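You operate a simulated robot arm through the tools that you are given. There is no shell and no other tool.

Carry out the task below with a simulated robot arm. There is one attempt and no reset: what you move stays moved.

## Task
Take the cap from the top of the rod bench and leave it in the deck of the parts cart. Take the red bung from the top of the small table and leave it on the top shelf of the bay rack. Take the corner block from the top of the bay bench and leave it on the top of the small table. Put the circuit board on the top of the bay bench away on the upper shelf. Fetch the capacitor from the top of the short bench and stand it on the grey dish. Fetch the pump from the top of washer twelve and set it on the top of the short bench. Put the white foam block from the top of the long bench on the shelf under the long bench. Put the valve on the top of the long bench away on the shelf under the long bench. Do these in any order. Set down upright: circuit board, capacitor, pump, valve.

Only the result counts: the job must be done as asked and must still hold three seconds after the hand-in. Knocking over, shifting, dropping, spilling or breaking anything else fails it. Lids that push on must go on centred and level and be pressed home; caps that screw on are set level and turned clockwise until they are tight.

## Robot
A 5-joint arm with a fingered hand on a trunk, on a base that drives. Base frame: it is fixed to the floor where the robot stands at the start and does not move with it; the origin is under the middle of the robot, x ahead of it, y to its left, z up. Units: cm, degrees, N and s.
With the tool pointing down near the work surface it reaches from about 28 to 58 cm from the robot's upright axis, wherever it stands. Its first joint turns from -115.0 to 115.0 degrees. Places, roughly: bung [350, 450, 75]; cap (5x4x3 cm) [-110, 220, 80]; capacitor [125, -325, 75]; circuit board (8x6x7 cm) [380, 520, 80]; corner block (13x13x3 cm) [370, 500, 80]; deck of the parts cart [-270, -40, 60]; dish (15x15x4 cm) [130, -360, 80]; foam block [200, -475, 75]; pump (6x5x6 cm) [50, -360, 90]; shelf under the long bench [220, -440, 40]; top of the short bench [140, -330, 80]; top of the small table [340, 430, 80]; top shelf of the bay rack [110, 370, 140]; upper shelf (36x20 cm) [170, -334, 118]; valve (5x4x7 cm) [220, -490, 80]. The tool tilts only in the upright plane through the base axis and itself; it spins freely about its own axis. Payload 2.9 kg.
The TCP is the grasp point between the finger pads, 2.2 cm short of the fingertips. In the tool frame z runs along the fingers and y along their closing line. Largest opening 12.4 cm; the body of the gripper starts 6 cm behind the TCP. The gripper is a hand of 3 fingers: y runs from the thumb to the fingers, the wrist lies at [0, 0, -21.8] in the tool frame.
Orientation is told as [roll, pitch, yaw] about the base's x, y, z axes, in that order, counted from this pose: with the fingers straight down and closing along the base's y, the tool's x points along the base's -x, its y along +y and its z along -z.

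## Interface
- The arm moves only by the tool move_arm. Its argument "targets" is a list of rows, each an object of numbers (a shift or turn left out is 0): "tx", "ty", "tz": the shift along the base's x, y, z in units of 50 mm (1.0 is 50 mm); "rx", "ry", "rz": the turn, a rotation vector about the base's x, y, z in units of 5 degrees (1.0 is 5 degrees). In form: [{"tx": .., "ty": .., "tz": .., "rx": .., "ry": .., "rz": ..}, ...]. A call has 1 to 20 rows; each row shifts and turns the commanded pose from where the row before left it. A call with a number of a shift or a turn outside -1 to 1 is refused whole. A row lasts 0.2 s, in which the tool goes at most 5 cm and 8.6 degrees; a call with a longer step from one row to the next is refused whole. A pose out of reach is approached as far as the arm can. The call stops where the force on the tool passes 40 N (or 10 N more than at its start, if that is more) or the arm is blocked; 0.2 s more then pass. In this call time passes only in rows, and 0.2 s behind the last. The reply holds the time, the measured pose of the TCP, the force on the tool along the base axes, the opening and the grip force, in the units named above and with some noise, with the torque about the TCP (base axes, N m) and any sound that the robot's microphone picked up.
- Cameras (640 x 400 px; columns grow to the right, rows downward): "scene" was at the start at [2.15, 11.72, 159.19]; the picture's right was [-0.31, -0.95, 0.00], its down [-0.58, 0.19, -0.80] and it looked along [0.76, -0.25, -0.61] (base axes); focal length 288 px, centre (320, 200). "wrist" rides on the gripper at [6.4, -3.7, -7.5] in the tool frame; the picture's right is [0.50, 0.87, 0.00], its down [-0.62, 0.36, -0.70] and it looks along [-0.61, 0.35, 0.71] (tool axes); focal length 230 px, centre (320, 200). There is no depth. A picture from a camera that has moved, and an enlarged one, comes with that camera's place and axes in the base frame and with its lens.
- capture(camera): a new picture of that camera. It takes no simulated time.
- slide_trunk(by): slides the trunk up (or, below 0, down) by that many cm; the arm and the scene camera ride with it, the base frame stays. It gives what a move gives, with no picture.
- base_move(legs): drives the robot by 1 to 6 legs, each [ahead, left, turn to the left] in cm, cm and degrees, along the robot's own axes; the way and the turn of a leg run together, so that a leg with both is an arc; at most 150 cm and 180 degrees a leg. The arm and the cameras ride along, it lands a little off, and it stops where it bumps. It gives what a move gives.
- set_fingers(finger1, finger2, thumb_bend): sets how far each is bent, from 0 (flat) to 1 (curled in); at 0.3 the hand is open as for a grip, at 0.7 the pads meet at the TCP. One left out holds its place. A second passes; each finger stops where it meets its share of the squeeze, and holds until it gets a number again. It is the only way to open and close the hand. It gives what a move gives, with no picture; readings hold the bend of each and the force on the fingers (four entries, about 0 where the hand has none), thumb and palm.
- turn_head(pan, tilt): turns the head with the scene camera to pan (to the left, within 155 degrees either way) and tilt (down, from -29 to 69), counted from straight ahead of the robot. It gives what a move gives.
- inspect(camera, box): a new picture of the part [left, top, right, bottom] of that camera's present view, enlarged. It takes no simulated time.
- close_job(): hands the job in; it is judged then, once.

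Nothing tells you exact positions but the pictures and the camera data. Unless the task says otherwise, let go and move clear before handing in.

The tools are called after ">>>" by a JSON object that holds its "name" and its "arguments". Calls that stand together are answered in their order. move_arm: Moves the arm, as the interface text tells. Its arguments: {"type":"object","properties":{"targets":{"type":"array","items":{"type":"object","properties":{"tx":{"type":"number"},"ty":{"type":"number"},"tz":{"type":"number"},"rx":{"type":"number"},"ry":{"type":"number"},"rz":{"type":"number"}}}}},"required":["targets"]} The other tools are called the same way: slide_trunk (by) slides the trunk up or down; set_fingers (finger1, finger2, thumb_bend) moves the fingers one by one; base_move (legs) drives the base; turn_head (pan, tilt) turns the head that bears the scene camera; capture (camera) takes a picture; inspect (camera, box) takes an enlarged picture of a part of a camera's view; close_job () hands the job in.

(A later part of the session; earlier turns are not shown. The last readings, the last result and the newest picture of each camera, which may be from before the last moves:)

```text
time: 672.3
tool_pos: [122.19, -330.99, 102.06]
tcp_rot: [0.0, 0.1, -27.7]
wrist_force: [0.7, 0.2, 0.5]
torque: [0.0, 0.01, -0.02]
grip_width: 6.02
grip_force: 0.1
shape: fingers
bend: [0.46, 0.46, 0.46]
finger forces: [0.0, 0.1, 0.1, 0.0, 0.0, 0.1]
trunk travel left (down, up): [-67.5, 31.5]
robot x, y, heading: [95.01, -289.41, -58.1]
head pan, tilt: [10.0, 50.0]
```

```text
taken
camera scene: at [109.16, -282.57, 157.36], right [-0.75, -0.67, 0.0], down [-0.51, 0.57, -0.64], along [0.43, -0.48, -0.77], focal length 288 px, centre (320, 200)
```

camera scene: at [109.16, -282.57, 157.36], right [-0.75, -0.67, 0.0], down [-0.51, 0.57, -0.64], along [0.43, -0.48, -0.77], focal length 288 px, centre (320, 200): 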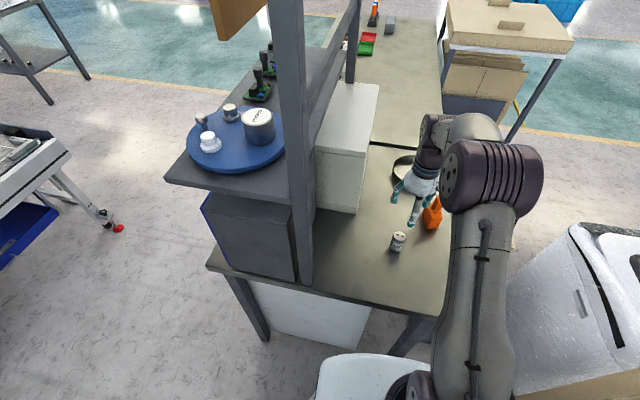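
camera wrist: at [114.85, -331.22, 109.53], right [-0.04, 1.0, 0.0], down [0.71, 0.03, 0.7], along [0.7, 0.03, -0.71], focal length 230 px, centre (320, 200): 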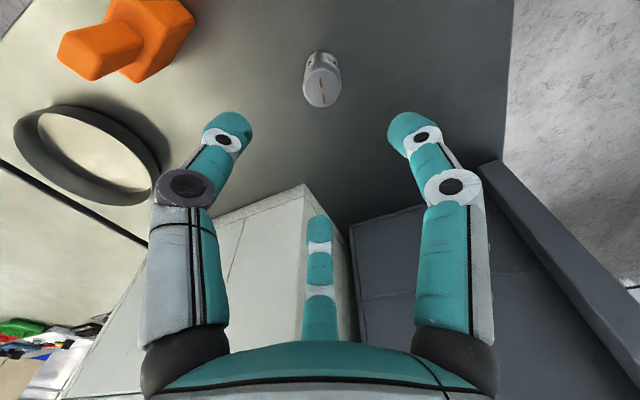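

>>> {"name": "move_arm", "arguments": {"targets": [{"ty": 0.06, "tz": -0.8}, {"tz": -0.8}, {"tz": -0.6}]}}

>>> {"name": "capture", "arguments": {"camera": "wrist"}}

```text
time: 673.1
tool_pos: [122.41, -330.68, 90.94]
tcp_rot: [0.0, 0.0, -27.7]
wrist_force: [0.1, 0.0, 0.0]
torque: [0.0, -0.03, 0.0]
grip_width: 6.04
grip_force: 0.1
shape: fingers
bend: [0.46, 0.46, 0.46]
finger forces: [0.0, 0.1, 0.1, 0.0, 0.1, 0.1]
trunk travel left (down, up): [-67.5, 31.5]
robot x, y, heading: [95.09, -289.53, -58.3]
head pan, tilt: [10.0, 50.0]
```

```text
taken
camera wrist: at [115.01, -330.86, 98.45], right [-0.04, 1.0, 0.0], down [0.71, 0.03, 0.7], along [0.7, 0.03, -0.71], focal length 230 px, centre (320, 200)
```

wrist: 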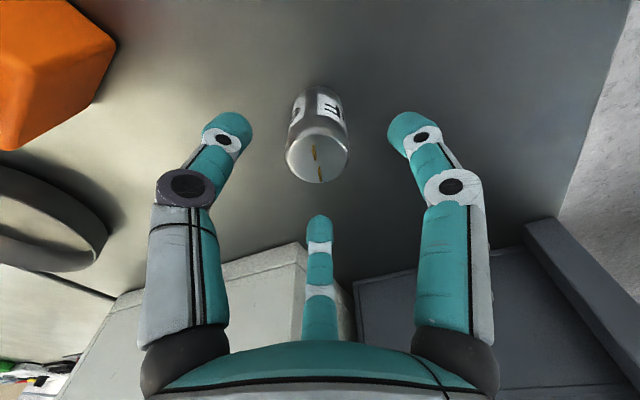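

>>> {"name": "move_arm", "arguments": {"targets": [{"tz": -0.6}, {"tz": -0.36}]}}

>>> {"name": "set_fingers", "arguments": {"finger1": 0.54, "finger2": 0.54, "thumb_bend": 0.54}}

>>> {"name": "inspect", "arguments": {"camera": "wrist", "box": [180, 90, 460, 265]}}

```text
time: 673.7
tool_pos: [122.16, -330.59, 86.24]
tcp_rot: [0.0, 0.0, -27.7]
wrist_force: [0.2, -0.9, -0.3]
torque: [0.02, 0.01, 0.04]
grip_width: 6.06
grip_force: 0.1
shape: fingers
bend: [0.46, 0.46, 0.46]
finger forces: [0.2, 0.0, 0.0, 0.0, 0.0, 0.1]
trunk travel left (down, up): [-67.5, 31.5]
robot x, y, heading: [94.96, -289.5, -58.4]
head pan, tilt: [10.0, 50.0]
```

```text
time: 674.7
tool_pos: [122.1, -330.67, 86.26]
tcp_rot: [0.1, 0.1, -27.7]
wrist_force: [-0.4, -0.3, -0.7]
torque: [-0.01, -0.01, 0.01]
grip_width: 3.92
grip_force: 0.0
shape: fingers
bend: [0.54, 0.54, 0.54]
finger forces: [0.0, 0.1, 0.0, 0.1, 0.0, 0.0]
trunk travel left (down, up): [-67.5, 31.5]
robot x, y, heading: [94.87, -289.39, -58.0]
head pan, tilt: [10.0, 50.0]
```

```text
2.29 times, centred on (320, 178) of wrist
camera zoom: at [114.73, -330.81, 93.8], right [-0.04, 1.0, 0.0], down [0.71, 0.03, 0.7], along [0.7, 0.03, -0.71], focal length 526 px, centre (320, 251)
```

zoom: 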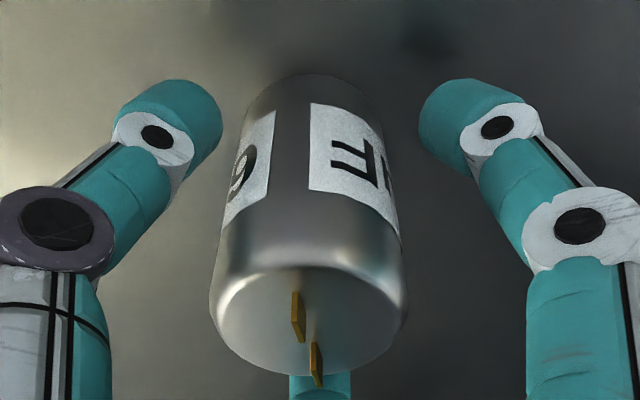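

Well centred. I close on the capacitor and lift.

>>> {"name": "set_fingers", "arguments": {"finger1": 0.72, "finger2": 0.72, "thumb_bend": 0.72}}

>>> {"name": "move_arm", "arguments": {"targets": [{"tz": 0.2}, {"tz": 0.4}, {"tz": 0.8}]}}

>>> {"name": "capture", "arguments": {"camera": "wrist"}}

>>> {"name": "inspect", "arguments": {"camera": "scene", "box": [340, 160, 480, 280]}}

```text
time: 675.7
tool_pos: [122.11, -330.61, 86.32]
tcp_rot: [0.0, 0.0, -27.7]
wrist_force: [-0.1, 0.6, -1.0]
torque: [0.03, -0.02, 0.02]
grip_width: 2.14
grip_force: 14.8
shape: fingers
bend: [0.6, 0.59, 0.62]
finger forces: [8.2, 9.4, 0.0, 0.0, 11.8, 0.1]
trunk travel left (down, up): [-67.5, 31.5]
robot x, y, heading: [95.03, -289.21, -58.3]
head pan, tilt: [10.0, 50.0]
```

```text
time: 676.5
tool_pos: [122.01, -330.7, 93.19]
tcp_rot: [0.0, 0.1, -27.8]
wrist_force: [-0.5, 0.1, -0.2]
torque: [0.03, -0.02, 0.03]
grip_width: 2.15
grip_force: 14.5
shape: fingers
bend: [0.6, 0.59, 0.63]
finger forces: [8.3, 9.8, 0.0, 0.0, 11.6, 0.0]
trunk travel left (down, up): [-67.5, 31.5]
robot x, y, heading: [95.1, -289.44, -58.4]
head pan, tilt: [10.0, 50.0]
```

```text
taken
camera wrist: at [114.59, -330.85, 100.7], right [-0.04, 1.0, 0.0], down [0.71, 0.03, 0.7], along [0.7, 0.03, -0.71], focal length 230 px, centre (320, 200)
```

wrist: 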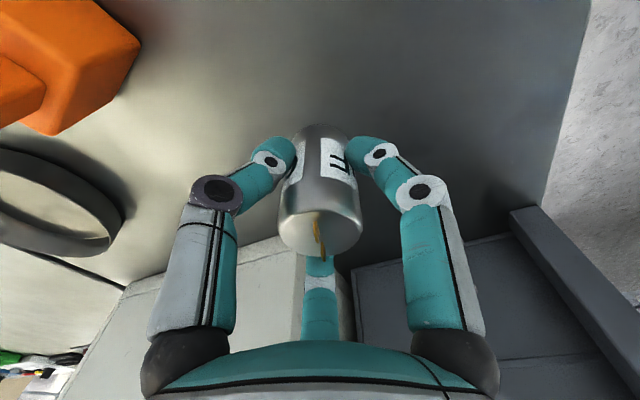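

```text
3.33 times, centred on (410, 220) of scene
camera zoom: at [109.08, -282.45, 157.35], right [-0.75, -0.67, 0.0], down [-0.51, 0.57, -0.64], along [0.43, -0.48, -0.77], focal length 961 px, centre (20, 133)
```

zoom: 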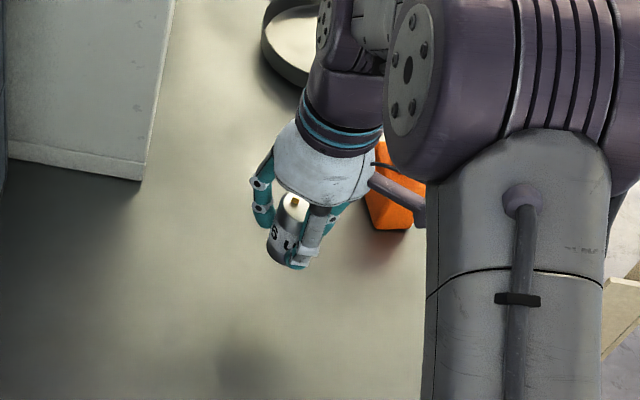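

The capacitor is held upright. I lift it, tuck the arm in, back off north and then take the open way west around washer twelve to the south side.

>>> {"name": "move_arm", "arguments": {"targets": [{"tz": 0.9}, {"tz": 0.9}, {"tz": 0.9}, {"tz": 0.9}, {"tz": 0.7}, {"tx": -0.44, "ty": 0.67}, {"tx": -0.44, "ty": 0.67}, {"tx": -0.44, "ty": 0.67}, {"tx": -0.44, "ty": 0.67}]}}

>>> {"name": "base_move", "arguments": {"legs": [[-26, 0, 0], [0, 0, -96]]}}

>>> {"name": "turn_head", "arguments": {"pan": 0, "tilt": 30}}

>>> {"name": "capture", "arguments": {"camera": "scene"}}

>>> {"name": "capture", "arguments": {"camera": "wrist"}}

```text
time: 678.5
tool_pos: [113.27, -316.94, 114.75]
tcp_rot: [-0.1, -0.1, -27.7]
wrist_force: [-0.3, 0.1, -0.7]
torque: [0.01, -0.03, 0.04]
grip_width: 2.11
grip_force: 14.8
shape: fingers
bend: [0.6, 0.59, 0.63]
finger forces: [8.4, 10.0, 0.1, 0.0, 11.2, 0.1]
trunk travel left (down, up): [-67.5, 31.5]
robot x, y, heading: [95.11, -290.02, -58.3]
head pan, tilt: [10.0, 50.0]
```

```text
time: 684.4
tool_pos: [51.95, -283.28, 114.53]
tcp_rot: [-0.1, 0.0, -122.6]
wrist_force: [-0.3, -0.6, -1.1]
torque: [-0.02, 0.03, -0.02]
grip_width: 2.05
grip_force: 14.3
shape: fingers
bend: [0.61, 0.59, 0.63]
finger forces: [8.0, 9.9, 0.1, 0.0, 11.1, 0.0]
trunk travel left (down, up): [-67.5, 31.5]
robot x, y, heading: [80.77, -266.83, -153.0]
head pan, tilt: [10.0, 50.0]
```

```text
time: 685.2
tool_pos: [51.96, -283.22, 114.69]
tcp_rot: [0.0, 0.0, -122.6]
wrist_force: [0.2, 0.0, -1.0]
torque: [0.0, 0.0, 0.01]
grip_width: 2.06
grip_force: 14.5
shape: fingers
bend: [0.61, 0.59, 0.63]
finger forces: [7.9, 10.0, 0.0, 0.1, 11.1, 0.0]
trunk travel left (down, up): [-67.5, 31.5]
robot x, y, heading: [81.16, -267.0, -153.0]
head pan, tilt: [0.0, 30.0]
```

```text
taken
camera scene: at [84.86, -281.53, 160.3], right [-0.45, 0.89, 0.0], down [0.45, 0.23, -0.87], along [-0.77, -0.39, -0.5], focal length 288 px, centre (320, 200)
```

scene: 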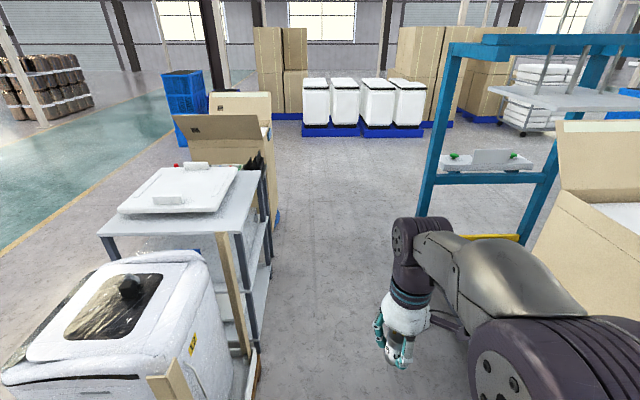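

```text
taken
camera wrist: at [52.27, -275.76, 122.16], right [1.0, -0.05, 0.0], down [-0.03, -0.71, 0.7], along [-0.03, -0.7, -0.71], focal length 230 px, centre (320, 200)
```

wrist: 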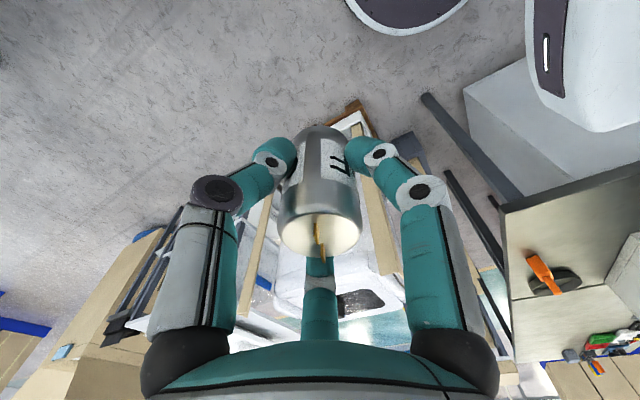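

>>> {"name": "base_move", "arguments": {"legs": [[99.7, -4.8, 0], [80.4, -7.3, 0], [76, 6.1, 0]]}}

>>> {"name": "turn_head", "arguments": {"pan": 60, "tilt": 35}}

>>> {"name": "capture", "arguments": {"camera": "scene"}}

```text
time: 698.1
tool_pos: [-180.96, -390.38, 114.74]
tcp_rot: [0.0, -0.1, -123.7]
wrist_force: [0.2, 0.0, -1.0]
torque: [0.0, -0.06, 0.0]
grip_width: 2.07
grip_force: 15.5
shape: fingers
bend: [0.61, 0.59, 0.63]
finger forces: [8.1, 10.0, 0.0, 0.0, 11.1, 0.0]
trunk travel left (down, up): [-67.5, 31.5]
robot x, y, heading: [-151.33, -374.71, -154.3]
head pan, tilt: [0.0, 30.0]
```

```text
time: 699.4
tool_pos: [-180.92, -390.43, 114.64]
tcp_rot: [0.0, 0.0, -123.6]
wrist_force: [0.3, 0.2, -1.3]
torque: [0.05, 0.02, 0.01]
grip_width: 2.09
grip_force: 14.4
shape: fingers
bend: [0.61, 0.59, 0.63]
finger forces: [8.0, 10.0, 0.0, 0.1, 11.2, 0.0]
trunk travel left (down, up): [-67.5, 31.5]
robot x, y, heading: [-151.47, -374.94, -154.1]
head pan, tilt: [60.0, 35.0]
```

```text
taken
camera scene: at [-140.48, -394.08, 159.53], right [-1.0, 0.07, 0.0], down [0.04, 0.57, -0.82], along [-0.06, -0.82, -0.57], focal length 288 px, centre (320, 200)
```

scene: 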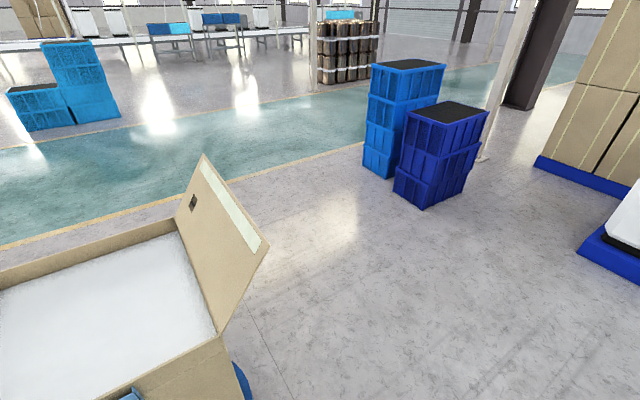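

>>> {"name": "base_move", "arguments": {"legs": [[60.2, 54.4, 0], [6, 85.9, 0], [-35.9, 45.1, 0], [0, 0, 91], [0, 0, 91], [95, 0, 0]]}}

>>> {"name": "turn_head", "arguments": {"pan": 15, "tilt": 30}}

>>> {"name": "capture", "arguments": {"camera": "scene"}}

```text
time: 723.2
tool_pos: [13.37, -499.0, 114.62]
tcp_rot: [0.0, 0.0, 57.3]
wrist_force: [0.0, -0.3, -1.1]
torque: [0.03, -0.01, -0.02]
grip_width: 2.02
grip_force: 14.6
shape: fingers
bend: [0.61, 0.59, 0.63]
finger forces: [7.4, 9.9, 0.0, 0.1, 11.1, 0.0]
trunk travel left (down, up): [-67.5, 31.5]
robot x, y, heading: [-15.83, -515.02, 26.9]
head pan, tilt: [60.0, 35.0]
```

```text
time: 724.3
tool_pos: [13.36, -498.84, 114.73]
tcp_rot: [0.0, -0.1, 57.3]
wrist_force: [0.7, 0.6, -0.9]
torque: [0.02, 0.0, -0.03]
grip_width: 2.05
grip_force: 13.9
shape: fingers
bend: [0.61, 0.59, 0.63]
finger forces: [7.3, 9.9, 0.0, 0.0, 11.1, 0.1]
trunk travel left (down, up): [-67.5, 31.5]
robot x, y, heading: [-15.79, -514.68, 26.7]
head pan, tilt: [15.0, 30.0]
```

```text
taken
camera scene: at [-21.07, -498.75, 160.31], right [0.67, -0.75, 0.0], down [-0.37, -0.33, -0.87], along [0.65, 0.58, -0.5], focal length 288 px, centre (320, 200)
```

scene: 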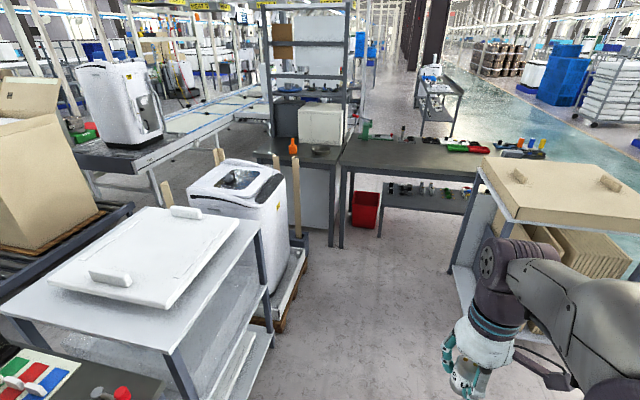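

>>> {"name": "base_move", "arguments": {"legs": [[96.9, 14.9, 0], [0, 0, 35], [35, 0, 0]]}}

>>> {"name": "turn_head", "arguments": {"pan": 15, "tilt": 45}}

>>> {"name": "capture", "arguments": {"camera": "scene"}}

>>> {"name": "turn_head", "arguments": {"pan": 10, "tilt": 68}}

>>> {"name": "capture", "arguments": {"camera": "scene"}}

```text
time: 732.9
tool_pos: [92.8, -396.77, 114.63]
tcp_rot: [0.0, 0.0, 93.3]
wrist_force: [0.0, 0.5, -0.2]
torque: [-0.02, -0.01, -0.01]
grip_width: 2.05
grip_force: 14.1
shape: fingers
bend: [0.61, 0.59, 0.63]
finger forces: [7.5, 9.9, 0.0, 0.0, 11.1, 0.0]
trunk travel left (down, up): [-67.5, 31.5]
robot x, y, heading: [78.93, -426.88, 63.1]
head pan, tilt: [15.0, 30.0]
```

```text
time: 733.7
tool_pos: [92.85, -396.77, 114.73]
tcp_rot: [0.1, 0.0, 93.4]
wrist_force: [-0.7, -0.6, -0.7]
torque: [0.01, -0.02, -0.02]
grip_width: 2.01
grip_force: 13.9
shape: fingers
bend: [0.61, 0.59, 0.63]
finger forces: [7.5, 9.7, 0.0, 0.0, 11.0, 0.0]
trunk travel left (down, up): [-67.5, 31.5]
robot x, y, heading: [78.4, -427.15, 62.9]
head pan, tilt: [15.0, 45.0]
```

```text
taken
camera scene: at [64.64, -417.85, 158.05], right [0.98, -0.21, 0.0], down [-0.15, -0.69, -0.71], along [0.15, 0.69, -0.71], focal length 288 px, centre (320, 200)
```

scene: 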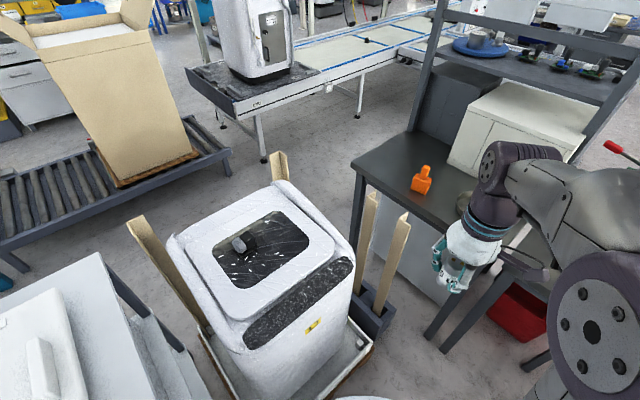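

```text
time: 734.6
tool_pos: [92.82, -396.85, 114.66]
tcp_rot: [0.0, 0.1, 93.2]
wrist_force: [-0.8, -0.4, -0.7]
torque: [0.03, -0.05, -0.03]
grip_width: 2.02
grip_force: 14.3
shape: fingers
bend: [0.61, 0.59, 0.63]
finger forces: [7.4, 9.8, 0.0, 0.1, 11.2, 0.1]
trunk travel left (down, up): [-67.5, 31.5]
robot x, y, heading: [78.65, -427.32, 62.8]
head pan, tilt: [10.0, 68.0]
```

```text
taken
camera scene: at [64.61, -420.34, 155.24], right [0.96, -0.29, 0.0], down [-0.27, -0.89, -0.38], along [0.11, 0.36, -0.93], focal length 288 px, centre (320, 200)
```

scene: 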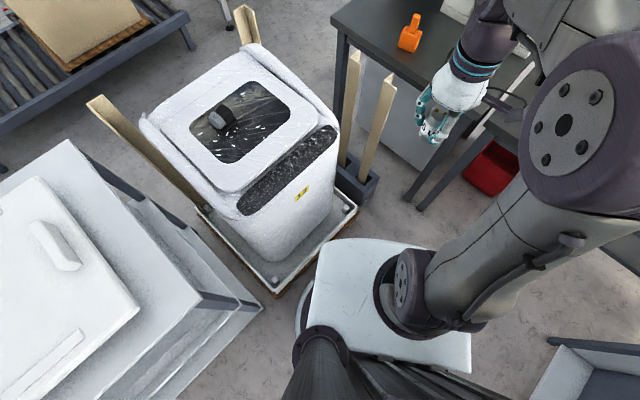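

>>> {"name": "base_move", "arguments": {"legs": [[31, -21, 0]]}}

>>> {"name": "turn_head", "arguments": {"pan": 10, "tilt": 55}}

>>> {"name": "capture", "arguments": {"camera": "scene"}}

>>> {"name": "capture", "arguments": {"camera": "wrist"}}

```text
time: 736.9
tool_pos: [125.46, -379.09, 114.52]
tcp_rot: [0.0, 0.0, 93.3]
wrist_force: [-0.2, 0.4, -0.6]
torque: [-0.02, 0.04, 0.0]
grip_width: 2.0
grip_force: 14.1
shape: fingers
bend: [0.61, 0.59, 0.63]
finger forces: [7.4, 9.7, 0.0, 0.0, 11.2, 0.1]
trunk travel left (down, up): [-67.5, 31.5]
robot x, y, heading: [111.41, -409.24, 62.7]
head pan, tilt: [10.0, 68.0]
```

```text
time: 737.7
tool_pos: [125.66, -379.13, 114.66]
tcp_rot: [0.0, 0.0, 93.3]
wrist_force: [-0.7, 1.0, 0.1]
torque: [-0.01, 0.0, -0.01]
grip_width: 2.03
grip_force: 14.6
shape: fingers
bend: [0.61, 0.59, 0.63]
finger forces: [7.4, 9.8, 0.1, 0.0, 11.0, 0.0]
trunk travel left (down, up): [-67.5, 31.5]
robot x, y, heading: [111.29, -409.15, 62.9]
head pan, tilt: [10.0, 55.0]
```

```text
taken
camera scene: at [97.73, -401.21, 156.7], right [0.96, -0.3, 0.0], down [-0.24, -0.78, -0.57], along [0.17, 0.55, -0.82], focal length 288 px, centre (320, 200)
```

scene: 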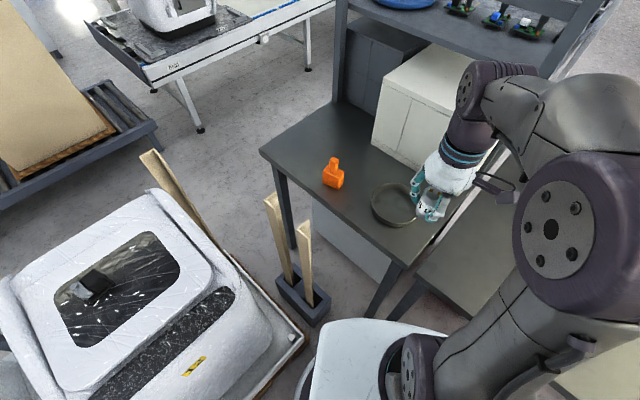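

```text
taken
camera wrist: at [129.56, -385.26, 122.17], right [-0.84, -0.55, 0.0], down [-0.39, 0.6, 0.7], along [-0.39, 0.59, -0.71], focal length 230 px, centre (320, 200)
```

wrist: 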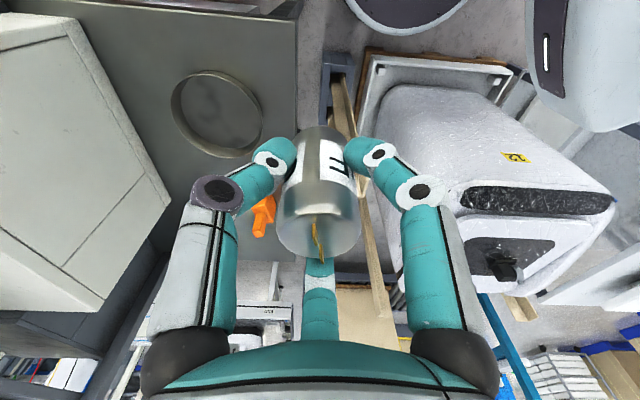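

>>> {"name": "move_arm", "arguments": {"targets": [{"tx": 0.43, "ty": 0.88}, {"tx": 0.43, "ty": 0.88}, {"tx": 0.43, "ty": 0.88}, {"tx": 0.43, "ty": 0.88}, {"tz": -0.9}, {"tz": -0.9}, {"tz": -0.8}]}}

>>> {"name": "capture", "arguments": {"camera": "scene"}}

>>> {"name": "capture", "arguments": {"camera": "wrist"}}

```text
time: 739.3
tool_pos: [133.93, -361.38, 101.52]
tcp_rot: [0.0, -0.2, 93.3]
wrist_force: [0.3, -0.1, 0.1]
torque: [-0.02, -0.01, 0.02]
grip_width: 1.97
grip_force: 14.2
shape: fingers
bend: [0.61, 0.59, 0.63]
finger forces: [7.4, 10.1, 0.0, 0.0, 10.7, 0.0]
trunk travel left (down, up): [-67.5, 31.5]
robot x, y, heading: [111.24, -409.55, 62.7]
head pan, tilt: [10.0, 55.0]
```

```text
taken
camera scene: at [97.76, -401.19, 156.71], right [0.96, -0.3, 0.0], down [-0.24, -0.78, -0.57], along [0.17, 0.55, -0.82], focal length 288 px, centre (320, 200)
```

scene: 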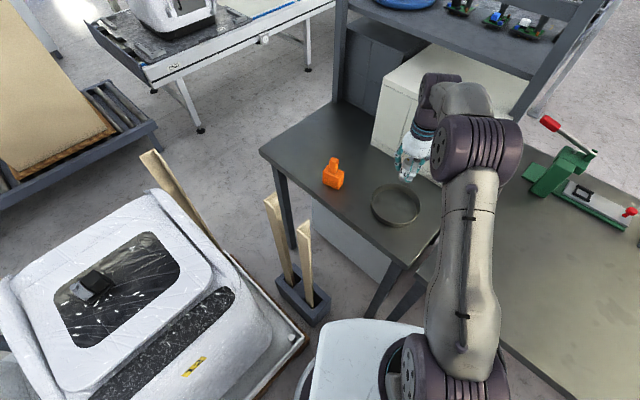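

```text
taken
camera wrist: at [137.94, -367.52, 109.02], right [-0.84, -0.55, 0.0], down [-0.39, 0.6, 0.7], along [-0.39, 0.59, -0.71], focal length 230 px, centre (320, 200)
```

wrist: 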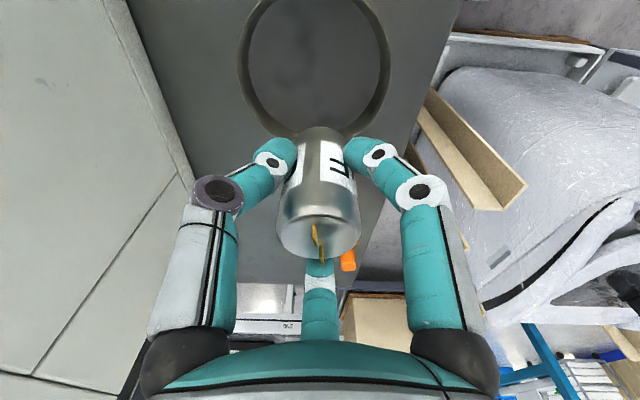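

>>> {"name": "move_arm", "arguments": {"targets": [{"tx": 0.16, "ty": -0.12, "tz": -0.7}, {"tz": -0.7}, {"tz": -0.6}]}}

>>> {"name": "capture", "arguments": {"camera": "wrist"}}

>>> {"name": "inspect", "arguments": {"camera": "scene", "box": [320, 140, 480, 240]}}

```text
time: 740.1
tool_pos: [134.99, -362.06, 91.38]
tcp_rot: [0.1, 0.0, 93.3]
wrist_force: [-1.4, -1.1, 0.6]
torque: [0.0, -0.01, 0.02]
grip_width: 1.97
grip_force: 14.5
shape: fingers
bend: [0.61, 0.59, 0.63]
finger forces: [7.4, 10.3, 0.0, 0.0, 10.8, 0.1]
trunk travel left (down, up): [-67.5, 31.5]
robot x, y, heading: [111.53, -409.31, 62.8]
head pan, tilt: [10.0, 55.0]
```

```text
taken
camera wrist: at [138.95, -368.17, 99.01], right [-0.84, -0.55, 0.0], down [-0.39, 0.6, 0.7], along [-0.39, 0.59, -0.71], focal length 230 px, centre (320, 200)
```

wrist: 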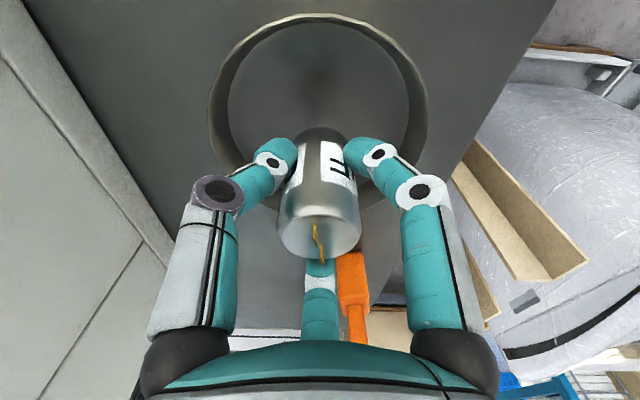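

```text
4.00 times, centred on (400, 190) of scene
camera zoom: at [97.81, -401.11, 156.71], right [0.96, -0.3, 0.0], down [-0.24, -0.78, -0.57], along [0.17, 0.55, -0.82], focal length 1154 px, centre (0, 240)
```

zoom: 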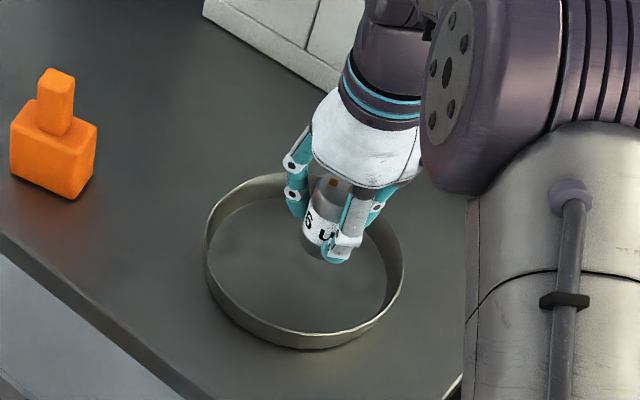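

>>> {"name": "move_arm", "arguments": {"targets": [{"tx": 0.06, "ty": -0.12, "tz": -0.4}, {"tz": -0.2}]}}

>>> {"name": "move_arm", "arguments": {"targets": [{"tz": -0.12}]}}

>>> {"name": "move_arm", "arguments": {"targets": [{"tz": -0.08}]}}

>>> {"name": "inspect", "arguments": {"camera": "scene", "box": [320, 140, 480, 240]}}

```text
time: 740.7
tool_pos: [135.11, -362.71, 88.56]
tcp_rot: [0.0, 0.0, 93.3]
wrist_force: [-0.1, 0.7, -0.3]
torque: [0.01, -0.09, 0.02]
grip_width: 1.97
grip_force: 14.6
shape: fingers
bend: [0.61, 0.59, 0.63]
finger forces: [7.5, 10.2, 0.1, 0.0, 10.6, 0.0]
trunk travel left (down, up): [-67.5, 31.5]
robot x, y, heading: [111.54, -409.19, 62.6]
head pan, tilt: [10.0, 55.0]
```

```text
time: 741.1
tool_pos: [135.23, -362.71, 87.99]
tcp_rot: [0.0, -0.1, 93.3]
wrist_force: [-1.1, 0.2, -0.5]
torque: [0.04, -0.03, -0.04]
grip_width: 1.98
grip_force: 14.7
shape: fingers
bend: [0.61, 0.59, 0.63]
finger forces: [7.5, 10.2, 0.0, 0.1, 10.7, 0.0]
trunk travel left (down, up): [-67.5, 31.5]
robot x, y, heading: [111.33, -409.44, 62.7]
head pan, tilt: [10.0, 55.0]
```

```text
time: 741.5
tool_pos: [135.19, -362.71, 87.59]
tcp_rot: [0.1, -0.1, 93.3]
wrist_force: [1.2, -0.7, -0.9]
torque: [-0.04, 0.01, 0.01]
grip_width: 1.96
grip_force: 14.7
shape: fingers
bend: [0.61, 0.59, 0.63]
finger forces: [7.4, 10.3, 0.0, 0.0, 10.7, 0.0]
trunk travel left (down, up): [-67.5, 31.5]
robot x, y, heading: [111.24, -408.87, 63.1]
head pan, tilt: [10.0, 55.0]
```

```text
4.00 times, centred on (400, 190) of scene
camera zoom: at [97.77, -401.16, 156.71], right [0.96, -0.3, 0.0], down [-0.24, -0.78, -0.57], along [0.17, 0.55, -0.82], focal length 1154 px, centre (0, 240)
```

zoom: 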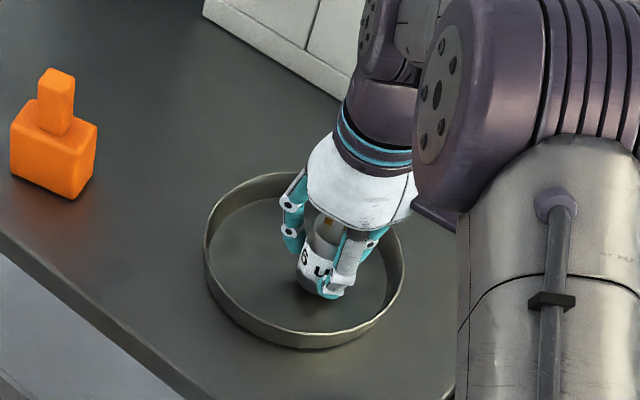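

>>> {"name": "move_arm", "arguments": {"targets": [{"tz": -0.08}]}}

>>> {"name": "move_arm", "arguments": {"targets": [{"tz": -0.06}]}}

>>> {"name": "move_arm", "arguments": {"targets": [{"tz": -0.05}]}}

```text
time: 741.9
tool_pos: [135.26, -362.87, 87.23]
tcp_rot: [0.0, -0.1, 93.4]
wrist_force: [-0.1, 0.4, -0.7]
torque: [-0.01, 0.02, -0.02]
grip_width: 1.96
grip_force: 14.2
shape: fingers
bend: [0.61, 0.59, 0.63]
finger forces: [7.5, 10.1, 0.1, 0.1, 10.7, 0.1]
trunk travel left (down, up): [-67.5, 31.5]
robot x, y, heading: [111.46, -409.08, 63.0]
head pan, tilt: [10.0, 55.0]
```

```text
time: 742.3
tool_pos: [135.36, -362.78, 86.99]
tcp_rot: [-0.1, 0.0, 93.4]
wrist_force: [0.4, 0.6, -0.7]
torque: [0.03, 0.0, 0.03]
grip_width: 1.95
grip_force: 14.1
shape: fingers
bend: [0.61, 0.59, 0.63]
finger forces: [7.5, 10.2, 0.0, 0.0, 10.8, 0.1]
trunk travel left (down, up): [-67.5, 31.5]
robot x, y, heading: [111.54, -409.34, 62.8]
head pan, tilt: [10.0, 55.0]
```

```text
time: 742.7
tool_pos: [135.09, -362.77, 86.72]
tcp_rot: [-0.1, 0.1, 93.3]
wrist_force: [-0.1, -0.1, -0.4]
torque: [0.04, 0.02, 0.0]
grip_width: 1.96
grip_force: 14.3
shape: fingers
bend: [0.61, 0.59, 0.63]
finger forces: [7.5, 10.2, 0.1, 0.0, 10.7, 0.0]
trunk travel left (down, up): [-67.5, 31.5]
robot x, y, heading: [111.14, -409.28, 62.9]
head pan, tilt: [10.0, 55.0]
```

>>> {"name": "move_arm", "arguments": {"targets": [{"tz": -0.06}]}}

>>> {"name": "move_arm", "arguments": {"targets": [{"tz": -0.05}]}}

```text
time: 743.1
tool_pos: [135.29, -362.84, 86.52]
tcp_rot: [-0.2, -0.1, 93.3]
wrist_force: [0.1, -0.1, 10.2]
torque: [0.05, 0.04, -0.02]
grip_width: 1.92
grip_force: 16.0
shape: fingers
bend: [0.61, 0.59, 0.64]
finger forces: [8.4, 11.2, 0.0, 0.0, 12.0, 0.1]
trunk travel left (down, up): [-67.5, 31.5]
robot x, y, heading: [110.99, -409.11, 62.7]
head pan, tilt: [10.0, 55.0]
```

```text
time: 743.5
tool_pos: [135.18, -362.83, 86.37]
tcp_rot: [-0.2, -0.3, 93.2]
wrist_force: [1.9, 1.3, 22.5]
torque: [0.13, 0.0, 0.01]
grip_width: 1.89
grip_force: 17.9
shape: fingers
bend: [0.61, 0.58, 0.64]
finger forces: [9.9, 12.3, 0.0, 0.1, 14.2, 0.1]
trunk travel left (down, up): [-67.5, 31.5]
robot x, y, heading: [111.15, -409.66, 62.9]
head pan, tilt: [10.0, 55.0]
```

Contact in the dish. I relax, open slightly, rise a bit, then open further and withdraw.

>>> {"name": "move_arm", "arguments": {"targets": [{"tz": 0.05}]}}

>>> {"name": "set_fingers", "arguments": {"finger1": 0.565, "finger2": 0.565, "thumb_bend": 0.565}}

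>>> {"name": "move_arm", "arguments": {"targets": [{"tz": 0.15}]}}

>>> {"name": "inspect", "arguments": {"camera": "wrist", "box": [180, 90, 460, 265]}}

```text
time: 743.9
tool_pos: [135.19, -362.68, 86.37]
tcp_rot: [0.1, -0.1, 93.3]
wrist_force: [2.4, 3.2, 14.5]
torque: [0.16, -0.03, 0.01]
grip_width: 1.89
grip_force: 17.9
shape: fingers
bend: [0.61, 0.58, 0.64]
finger forces: [9.2, 11.8, 0.0, 0.1, 14.1, 0.0]
trunk travel left (down, up): [-67.5, 31.5]
robot x, y, heading: [111.42, -409.32, 62.7]
head pan, tilt: [10.0, 55.0]
```

```text
time: 744.9
tool_pos: [135.33, -362.74, 86.4]
tcp_rot: [0.0, 0.0, 93.3]
wrist_force: [-0.4, -0.8, -0.5]
torque: [-0.01, -0.01, -0.03]
grip_width: 3.3
grip_force: 0.2
shape: fingers
bend: [0.56, 0.56, 0.56]
finger forces: [0.0, 0.0, 0.0, 0.0, 0.1, 0.0]
trunk travel left (down, up): [-67.5, 31.5]
robot x, y, heading: [111.51, -409.0, 62.7]
head pan, tilt: [10.0, 55.0]
```

```text
time: 745.3
tool_pos: [135.21, -362.72, 87.18]
tcp_rot: [0.0, 0.1, 93.4]
wrist_force: [-0.2, 1.2, -0.1]
torque: [0.02, 0.01, -0.03]
grip_width: 3.26
grip_force: 0.1
shape: fingers
bend: [0.56, 0.56, 0.56]
finger forces: [0.0, 0.0, 0.0, 0.1, 0.1, 0.0]
trunk travel left (down, up): [-67.5, 31.5]
robot x, y, heading: [111.42, -409.45, 63.0]
head pan, tilt: [10.0, 55.0]
```

```text
2.29 times, centred on (320, 178) of wrist
camera zoom: at [139.3, -368.86, 94.69], right [-0.84, -0.55, 0.0], down [-0.39, 0.6, 0.7], along [-0.39, 0.59, -0.71], focal length 526 px, centre (320, 251)
```

zoom: 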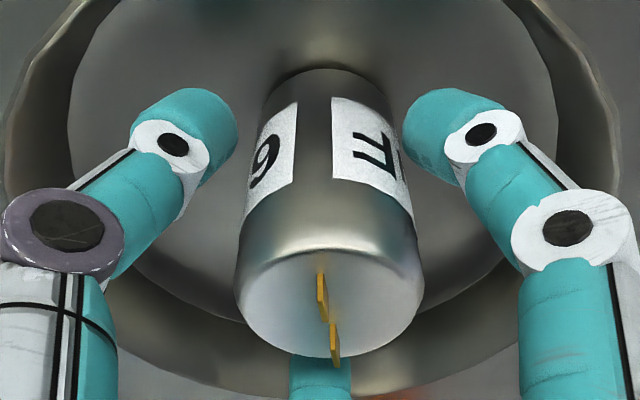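

>>> {"name": "set_fingers", "arguments": {"finger1": 0.5, "finger2": 0.5, "thumb_bend": 0.5}}

>>> {"name": "move_arm", "arguments": {"targets": [{"tz": 0.2}, {"tz": 0.5}, {"tz": 0.8}, {"tz": 0.9}, {"tz": 0.9}, {"tz": 0.9}, {"tz": 0.9}]}}

>>> {"name": "inspect", "arguments": {"camera": "scene", "box": [320, 140, 480, 240]}}

>>> {"name": "capture", "arguments": {"camera": "wrist"}}

```text
time: 746.3
tool_pos: [135.25, -362.81, 87.08]
tcp_rot: [-0.1, 0.0, 93.3]
wrist_force: [-0.1, 0.3, 0.4]
torque: [0.0, 0.03, 0.01]
grip_width: 4.93
grip_force: 0.0
shape: fingers
bend: [0.5, 0.5, 0.5]
finger forces: [0.0, 0.0, 0.0, 0.0, 0.1, 0.0]
trunk travel left (down, up): [-67.5, 31.5]
robot x, y, heading: [111.11, -409.13, 62.8]
head pan, tilt: [10.0, 55.0]
```

```text
time: 747.9
tool_pos: [135.16, -362.5, 112.72]
tcp_rot: [-0.1, 0.0, 93.2]
wrist_force: [-0.2, 0.3, 0.1]
torque: [0.0, 0.01, 0.01]
grip_width: 4.91
grip_force: 0.1
shape: fingers
bend: [0.5, 0.5, 0.5]
finger forces: [0.0, 0.0, 0.1, 0.1, 0.1, 0.1]
trunk travel left (down, up): [-67.5, 31.5]
robot x, y, heading: [111.24, -408.96, 63.0]
head pan, tilt: [10.0, 55.0]
```

```text
4.00 times, centred on (400, 190) of scene
camera zoom: at [97.75, -401.19, 156.7], right [0.96, -0.3, 0.0], down [-0.24, -0.78, -0.57], along [0.17, 0.55, -0.82], focal length 1154 px, centre (0, 240)
```

zoom: 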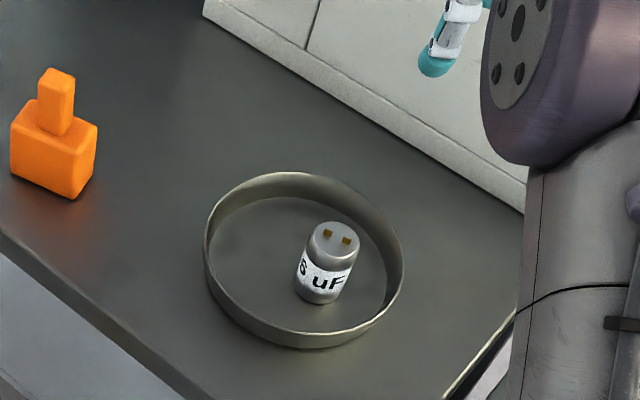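

```text
taken
camera wrist: at [139.24, -368.68, 120.25], right [-0.84, -0.55, 0.0], down [-0.39, 0.6, 0.7], along [-0.39, 0.59, -0.71], focal length 230 px, centre (320, 200)
```

wrist: 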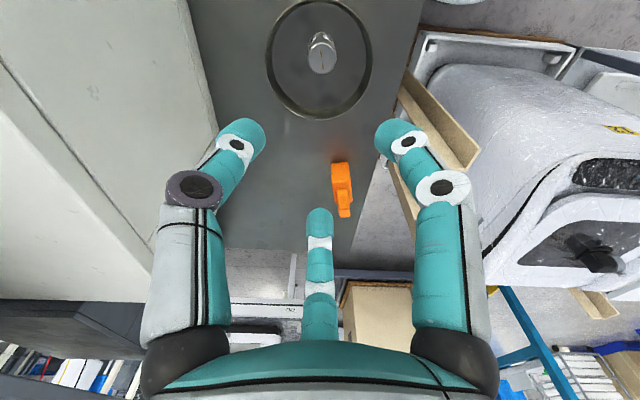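

The capacitor stands in the dish. Last is the pump on washer twelve: I retract, move to its south side and face it.

>>> {"name": "move_arm", "arguments": {"targets": [{"tx": -0.445, "ty": -0.86}, {"tx": -0.445, "ty": -0.86}, {"tx": -0.445, "ty": -0.86}, {"tx": -0.445, "ty": -0.86}]}}

>>> {"name": "base_move", "arguments": {"legs": [[-26, 21, 0], [0, 0, 53]]}}

>>> {"name": "turn_head", "arguments": {"pan": 10, "tilt": 50}}

>>> {"name": "capture", "arguments": {"camera": "scene"}}

>>> {"name": "capture", "arguments": {"camera": "wrist"}}

```text
time: 748.9
tool_pos: [126.32, -380.1, 112.78]
tcp_rot: [0.0, -0.2, 93.3]
wrist_force: [0.0, 0.8, 0.2]
torque: [0.01, 0.02, -0.02]
grip_width: 4.92
grip_force: 0.2
shape: fingers
bend: [0.5, 0.5, 0.5]
finger forces: [0.1, 0.0, 0.1, 0.0, 0.0, 0.0]
trunk travel left (down, up): [-67.5, 31.5]
robot x, y, heading: [111.37, -409.26, 62.7]
head pan, tilt: [10.0, 55.0]
```

```text
time: 753.5
tool_pos: [66.12, -393.08, 112.76]
tcp_rot: [0.0, 0.1, 146.8]
wrist_force: [0.0, 0.2, -0.4]
torque: [0.04, -0.03, 0.02]
grip_width: 4.93
grip_force: 0.1
shape: fingers
bend: [0.5, 0.5, 0.5]
finger forces: [0.0, 0.1, 0.0, 0.1, 0.1, 0.0]
trunk travel left (down, up): [-67.5, 31.5]
robot x, y, heading: [80.79, -422.44, 116.0]
head pan, tilt: [10.0, 55.0]
```

```text
time: 754.1
tool_pos: [66.02, -393.19, 112.71]
tcp_rot: [0.0, 0.0, 146.8]
wrist_force: [-0.4, 0.5, 0.1]
torque: [0.01, 0.0, 0.04]
grip_width: 4.93
grip_force: 0.1
shape: fingers
bend: [0.5, 0.5, 0.5]
finger forces: [0.1, 0.0, 0.0, 0.1, 0.0, 0.0]
trunk travel left (down, up): [-67.5, 31.5]
robot x, y, heading: [80.64, -422.67, 116.2]
head pan, tilt: [10.0, 50.0]
```

```text
taken
camera scene: at [65.79, -428.4, 157.35], right [0.81, 0.59, 0.0], down [0.45, -0.62, -0.64], along [-0.38, 0.52, -0.77], focal length 288 px, centre (320, 200)
```

scene: 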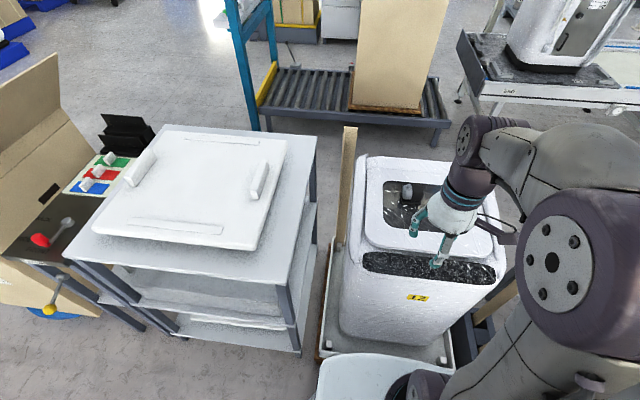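

```text
taken
camera wrist: at [73.47, -393.5, 120.2], right [-0.06, -1.0, 0.0], down [-0.71, 0.04, 0.7], along [-0.7, 0.04, -0.71], focal length 230 px, centre (320, 200)
```

wrist: 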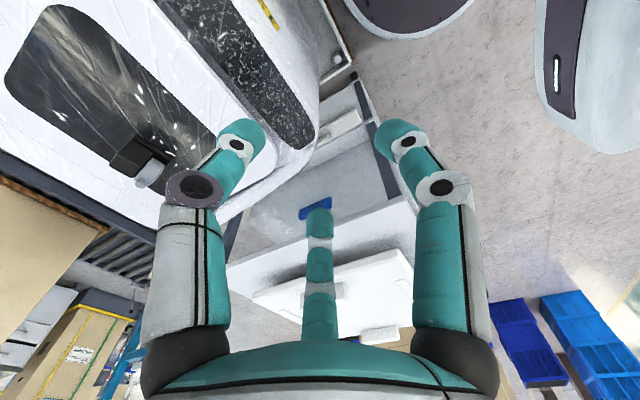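

>>> {"name": "inspect", "arguments": {"camera": "scene", "box": [340, 140, 520, 270]}}

>>> {"name": "inspect", "arguments": {"camera": "wrist", "box": [0, 0, 320, 230]}}

```text
3.08 times, centred on (430, 205) of scene
camera zoom: at [65.79, -428.4, 157.35], right [0.81, 0.59, 0.0], down [0.45, -0.62, -0.64], along [-0.38, 0.52, -0.77], focal length 888 px, centre (-18, 185)
```

zoom: 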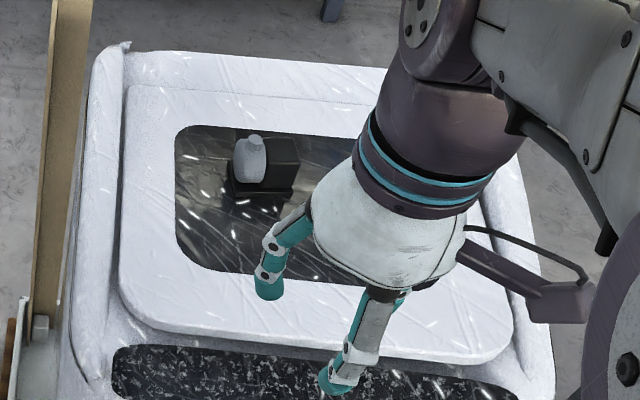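

```text
1.74 times, centred on (160, 115) of wrist
camera zoom: at [73.47, -393.5, 120.2], right [-0.06, -1.0, 0.0], down [-0.71, 0.04, 0.7], along [-0.7, 0.04, -0.71], focal length 400 px, centre (598, 348)
```

zoom: 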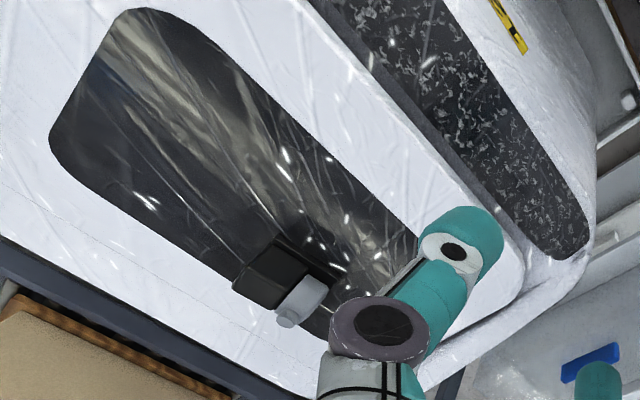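

The pump sits at about (51.8, -360.6) on the washer's lid, too far from this side. From the north side it is about 53 cm away, so I drive back around the west to the north side with the arm raised above the wooden posts.

>>> {"name": "slide_trunk", "arguments": {"by": 15}}

>>> {"name": "base_move", "arguments": {"legs": [[0, 0, -89], [-33.7, -24.9, 0], [-92.2, -11.4, 0], [-93.9, -1.5, 0], [-36.3, 47.7, 0]]}}

```text
time: 755.9
tool_pos: [66.04, -393.16, 127.74]
tcp_rot: [-0.1, 0.0, 146.8]
wrist_force: [-0.3, 0.6, -0.1]
torque: [-0.01, -0.02, -0.01]
grip_width: 4.91
grip_force: 0.1
shape: fingers
bend: [0.5, 0.5, 0.5]
finger forces: [0.1, 0.0, 0.1, 0.1, 0.1, 0.1]
trunk travel left (down, up): [-82.5, 16.5]
robot x, y, heading: [80.72, -422.51, 116.4]
head pan, tilt: [10.0, 50.0]
```

```text
time: 774.1
tool_pos: [-120.01, -517.74, 127.79]
tcp_rot: [0.0, 0.0, 58.2]
wrist_force: [-0.3, -0.8, 0.7]
torque: [-0.02, -0.01, -0.03]
grip_width: 4.93
grip_force: 0.2
shape: fingers
bend: [0.5, 0.5, 0.5]
finger forces: [0.0, 0.0, 0.0, 0.0, 0.0, 0.0]
trunk travel left (down, up): [-82.5, 16.5]
robot x, y, heading: [-149.22, -532.91, 27.9]
head pan, tilt: [10.0, 50.0]
```

>>> {"name": "base_move", "arguments": {"legs": [[8, 89.6, 0], [62.9, 50.4, 0], [77, 2.2, 0], [81.3, -6.8, 0]]}}

>>> {"name": "turn_head", "arguments": {"pan": -40, "tilt": 45}}

>>> {"name": "capture", "arguments": {"camera": "scene"}}

```text
time: 790.5
tool_pos: [15.67, -287.88, 127.66]
tcp_rot: [0.1, 0.2, 58.8]
wrist_force: [0.1, -0.2, 0.0]
torque: [0.01, -0.02, 0.03]
grip_width: 4.91
grip_force: 0.0
shape: fingers
bend: [0.5, 0.5, 0.5]
finger forces: [0.0, 0.0, 0.0, 0.0, 0.1, 0.0]
trunk travel left (down, up): [-82.5, 16.5]
robot x, y, heading: [-13.03, -304.1, 28.4]
head pan, tilt: [10.0, 50.0]
```

```text
time: 791.7
tool_pos: [15.52, -288.02, 127.76]
tcp_rot: [0.0, 0.1, 58.8]
wrist_force: [-0.2, -0.3, -0.4]
torque: [0.01, -0.01, 0.02]
grip_width: 4.88
grip_force: 0.1
shape: fingers
bend: [0.5, 0.5, 0.5]
finger forces: [0.0, 0.0, 0.0, 0.0, 0.1, 0.1]
trunk travel left (down, up): [-82.5, 16.5]
robot x, y, heading: [-13.63, -303.56, 28.4]
head pan, tilt: [-40.0, 45.0]
```

```text
taken
camera scene: at [-17.68, -295.48, 173.05], right [-0.2, -0.98, 0.0], down [-0.69, 0.14, -0.71], along [0.69, -0.14, -0.71], focal length 288 px, centre (320, 200)
```

scene: 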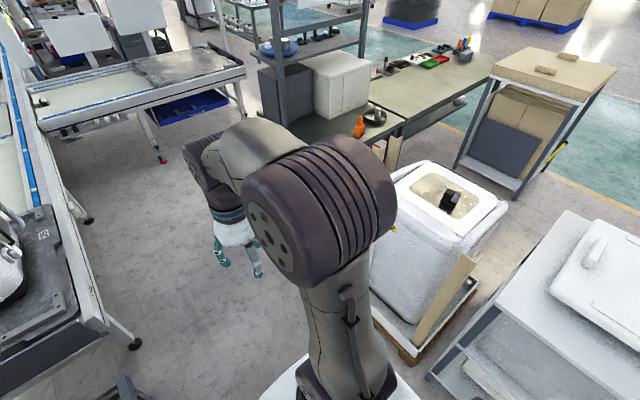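

>>> {"name": "base_move", "arguments": {"legs": [[41, -25.8, 0], [0, 0, -100]]}}

>>> {"name": "turn_head", "arguments": {"pan": 10, "tilt": 55}}

>>> {"name": "capture", "arguments": {"camera": "scene"}}

>>> {"name": "capture", "arguments": {"camera": "wrist"}}

```text
time: 798.8
tool_pos: [45.57, -338.01, 127.68]
tcp_rot: [0.0, 0.0, -40.7]
wrist_force: [-0.8, -0.2, -0.6]
torque: [0.04, -0.02, 0.01]
grip_width: 4.94
grip_force: 0.1
shape: fingers
bend: [0.5, 0.5, 0.5]
finger forces: [0.0, 0.1, 0.1, 0.1, 0.0, 0.0]
trunk travel left (down, up): [-82.5, 16.5]
robot x, y, heading: [34.96, -306.99, -71.1]
head pan, tilt: [-40.0, 45.0]
```

```text
time: 800.0
tool_pos: [45.68, -338.01, 127.67]
tcp_rot: [0.0, 0.0, -40.9]
wrist_force: [0.2, 0.6, -0.1]
torque: [-0.01, -0.01, -0.03]
grip_width: 4.92
grip_force: 0.1
shape: fingers
bend: [0.5, 0.5, 0.5]
finger forces: [0.1, 0.1, 0.0, 0.0, 0.0, 0.1]
trunk travel left (down, up): [-82.5, 16.5]
robot x, y, heading: [35.05, -306.85, -71.3]
head pan, tilt: [10.0, 55.0]
```

```text
taken
camera scene: at [50.14, -302.85, 171.71], right [-0.88, -0.48, 0.0], down [-0.39, 0.72, -0.57], along [0.28, -0.5, -0.82], focal length 288 px, centre (320, 200)
```

scene: 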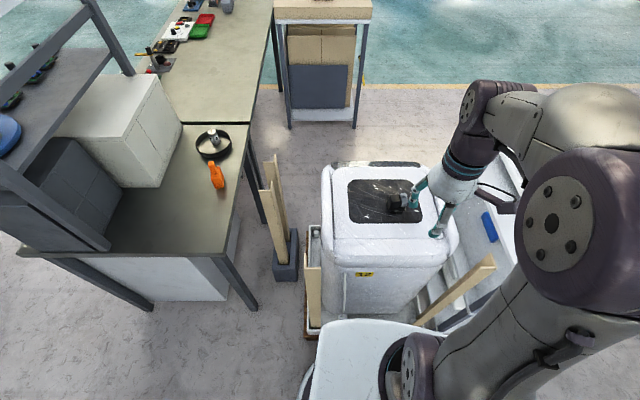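

```text
taken
camera wrist: at [38.32, -336.55, 135.2], right [0.19, 0.98, 0.0], down [0.7, -0.13, 0.7], along [0.69, -0.13, -0.71], focal length 230 px, centre (320, 200)
```

wrist: 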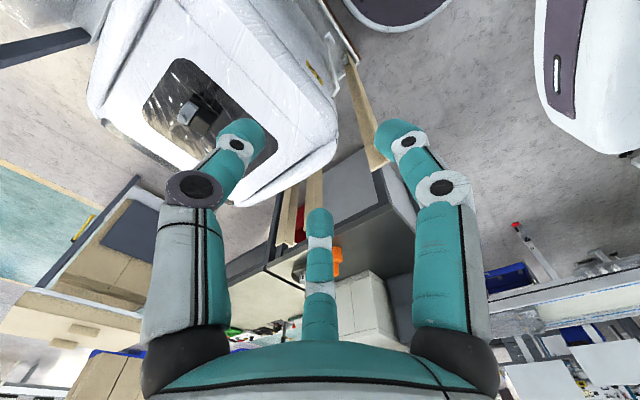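

>>> {"name": "inspect", "arguments": {"camera": "scene", "box": [340, 150, 460, 240]}}

>>> {"name": "inspect", "arguments": {"camera": "wrist", "box": [130, 50, 290, 160]}}

>>> {"name": "inspect", "arguments": {"camera": "scene", "box": [120, 90, 320, 215]}}

```text
4.44 times, centred on (400, 195) of scene
camera zoom: at [50.14, -302.85, 171.71], right [-0.88, -0.48, 0.0], down [-0.39, 0.72, -0.57], along [0.28, -0.5, -0.82], focal length 1282 px, centre (-36, 222)
```

zoom: 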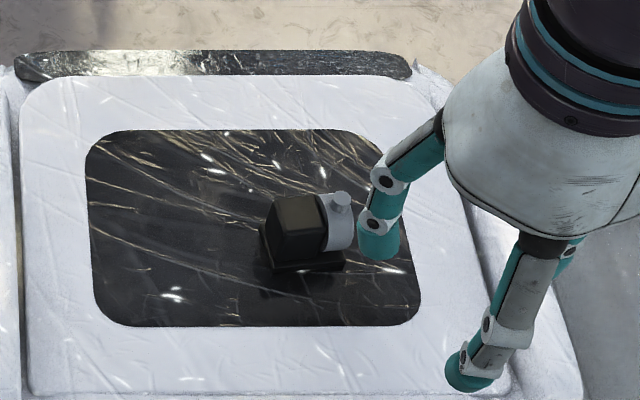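

```text
3.64 times, centred on (210, 105) of wrist
camera zoom: at [38.32, -336.55, 135.2], right [0.19, 0.98, 0.0], down [0.7, -0.13, 0.7], along [0.69, -0.13, -0.71], focal length 837 px, centre (720, 546)
```

zoom: 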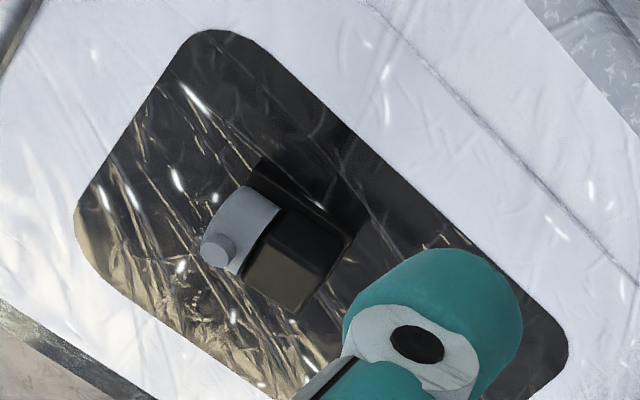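

```text
3.20 times, centred on (220, 152) of scene
camera zoom: at [50.14, -302.85, 171.71], right [-0.88, -0.48, 0.0], down [-0.39, 0.72, -0.57], along [0.28, -0.5, -0.82], focal length 923 px, centre (640, 352)
```

zoom: 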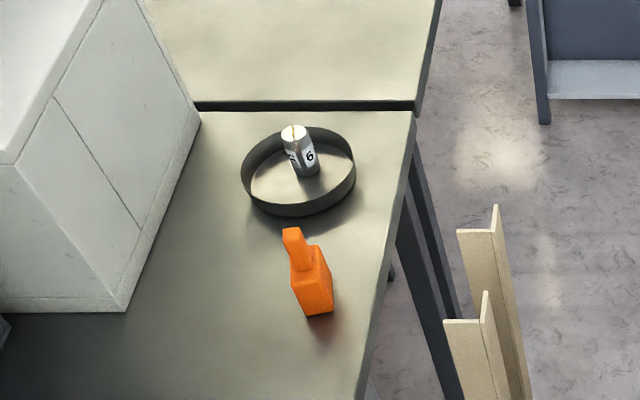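

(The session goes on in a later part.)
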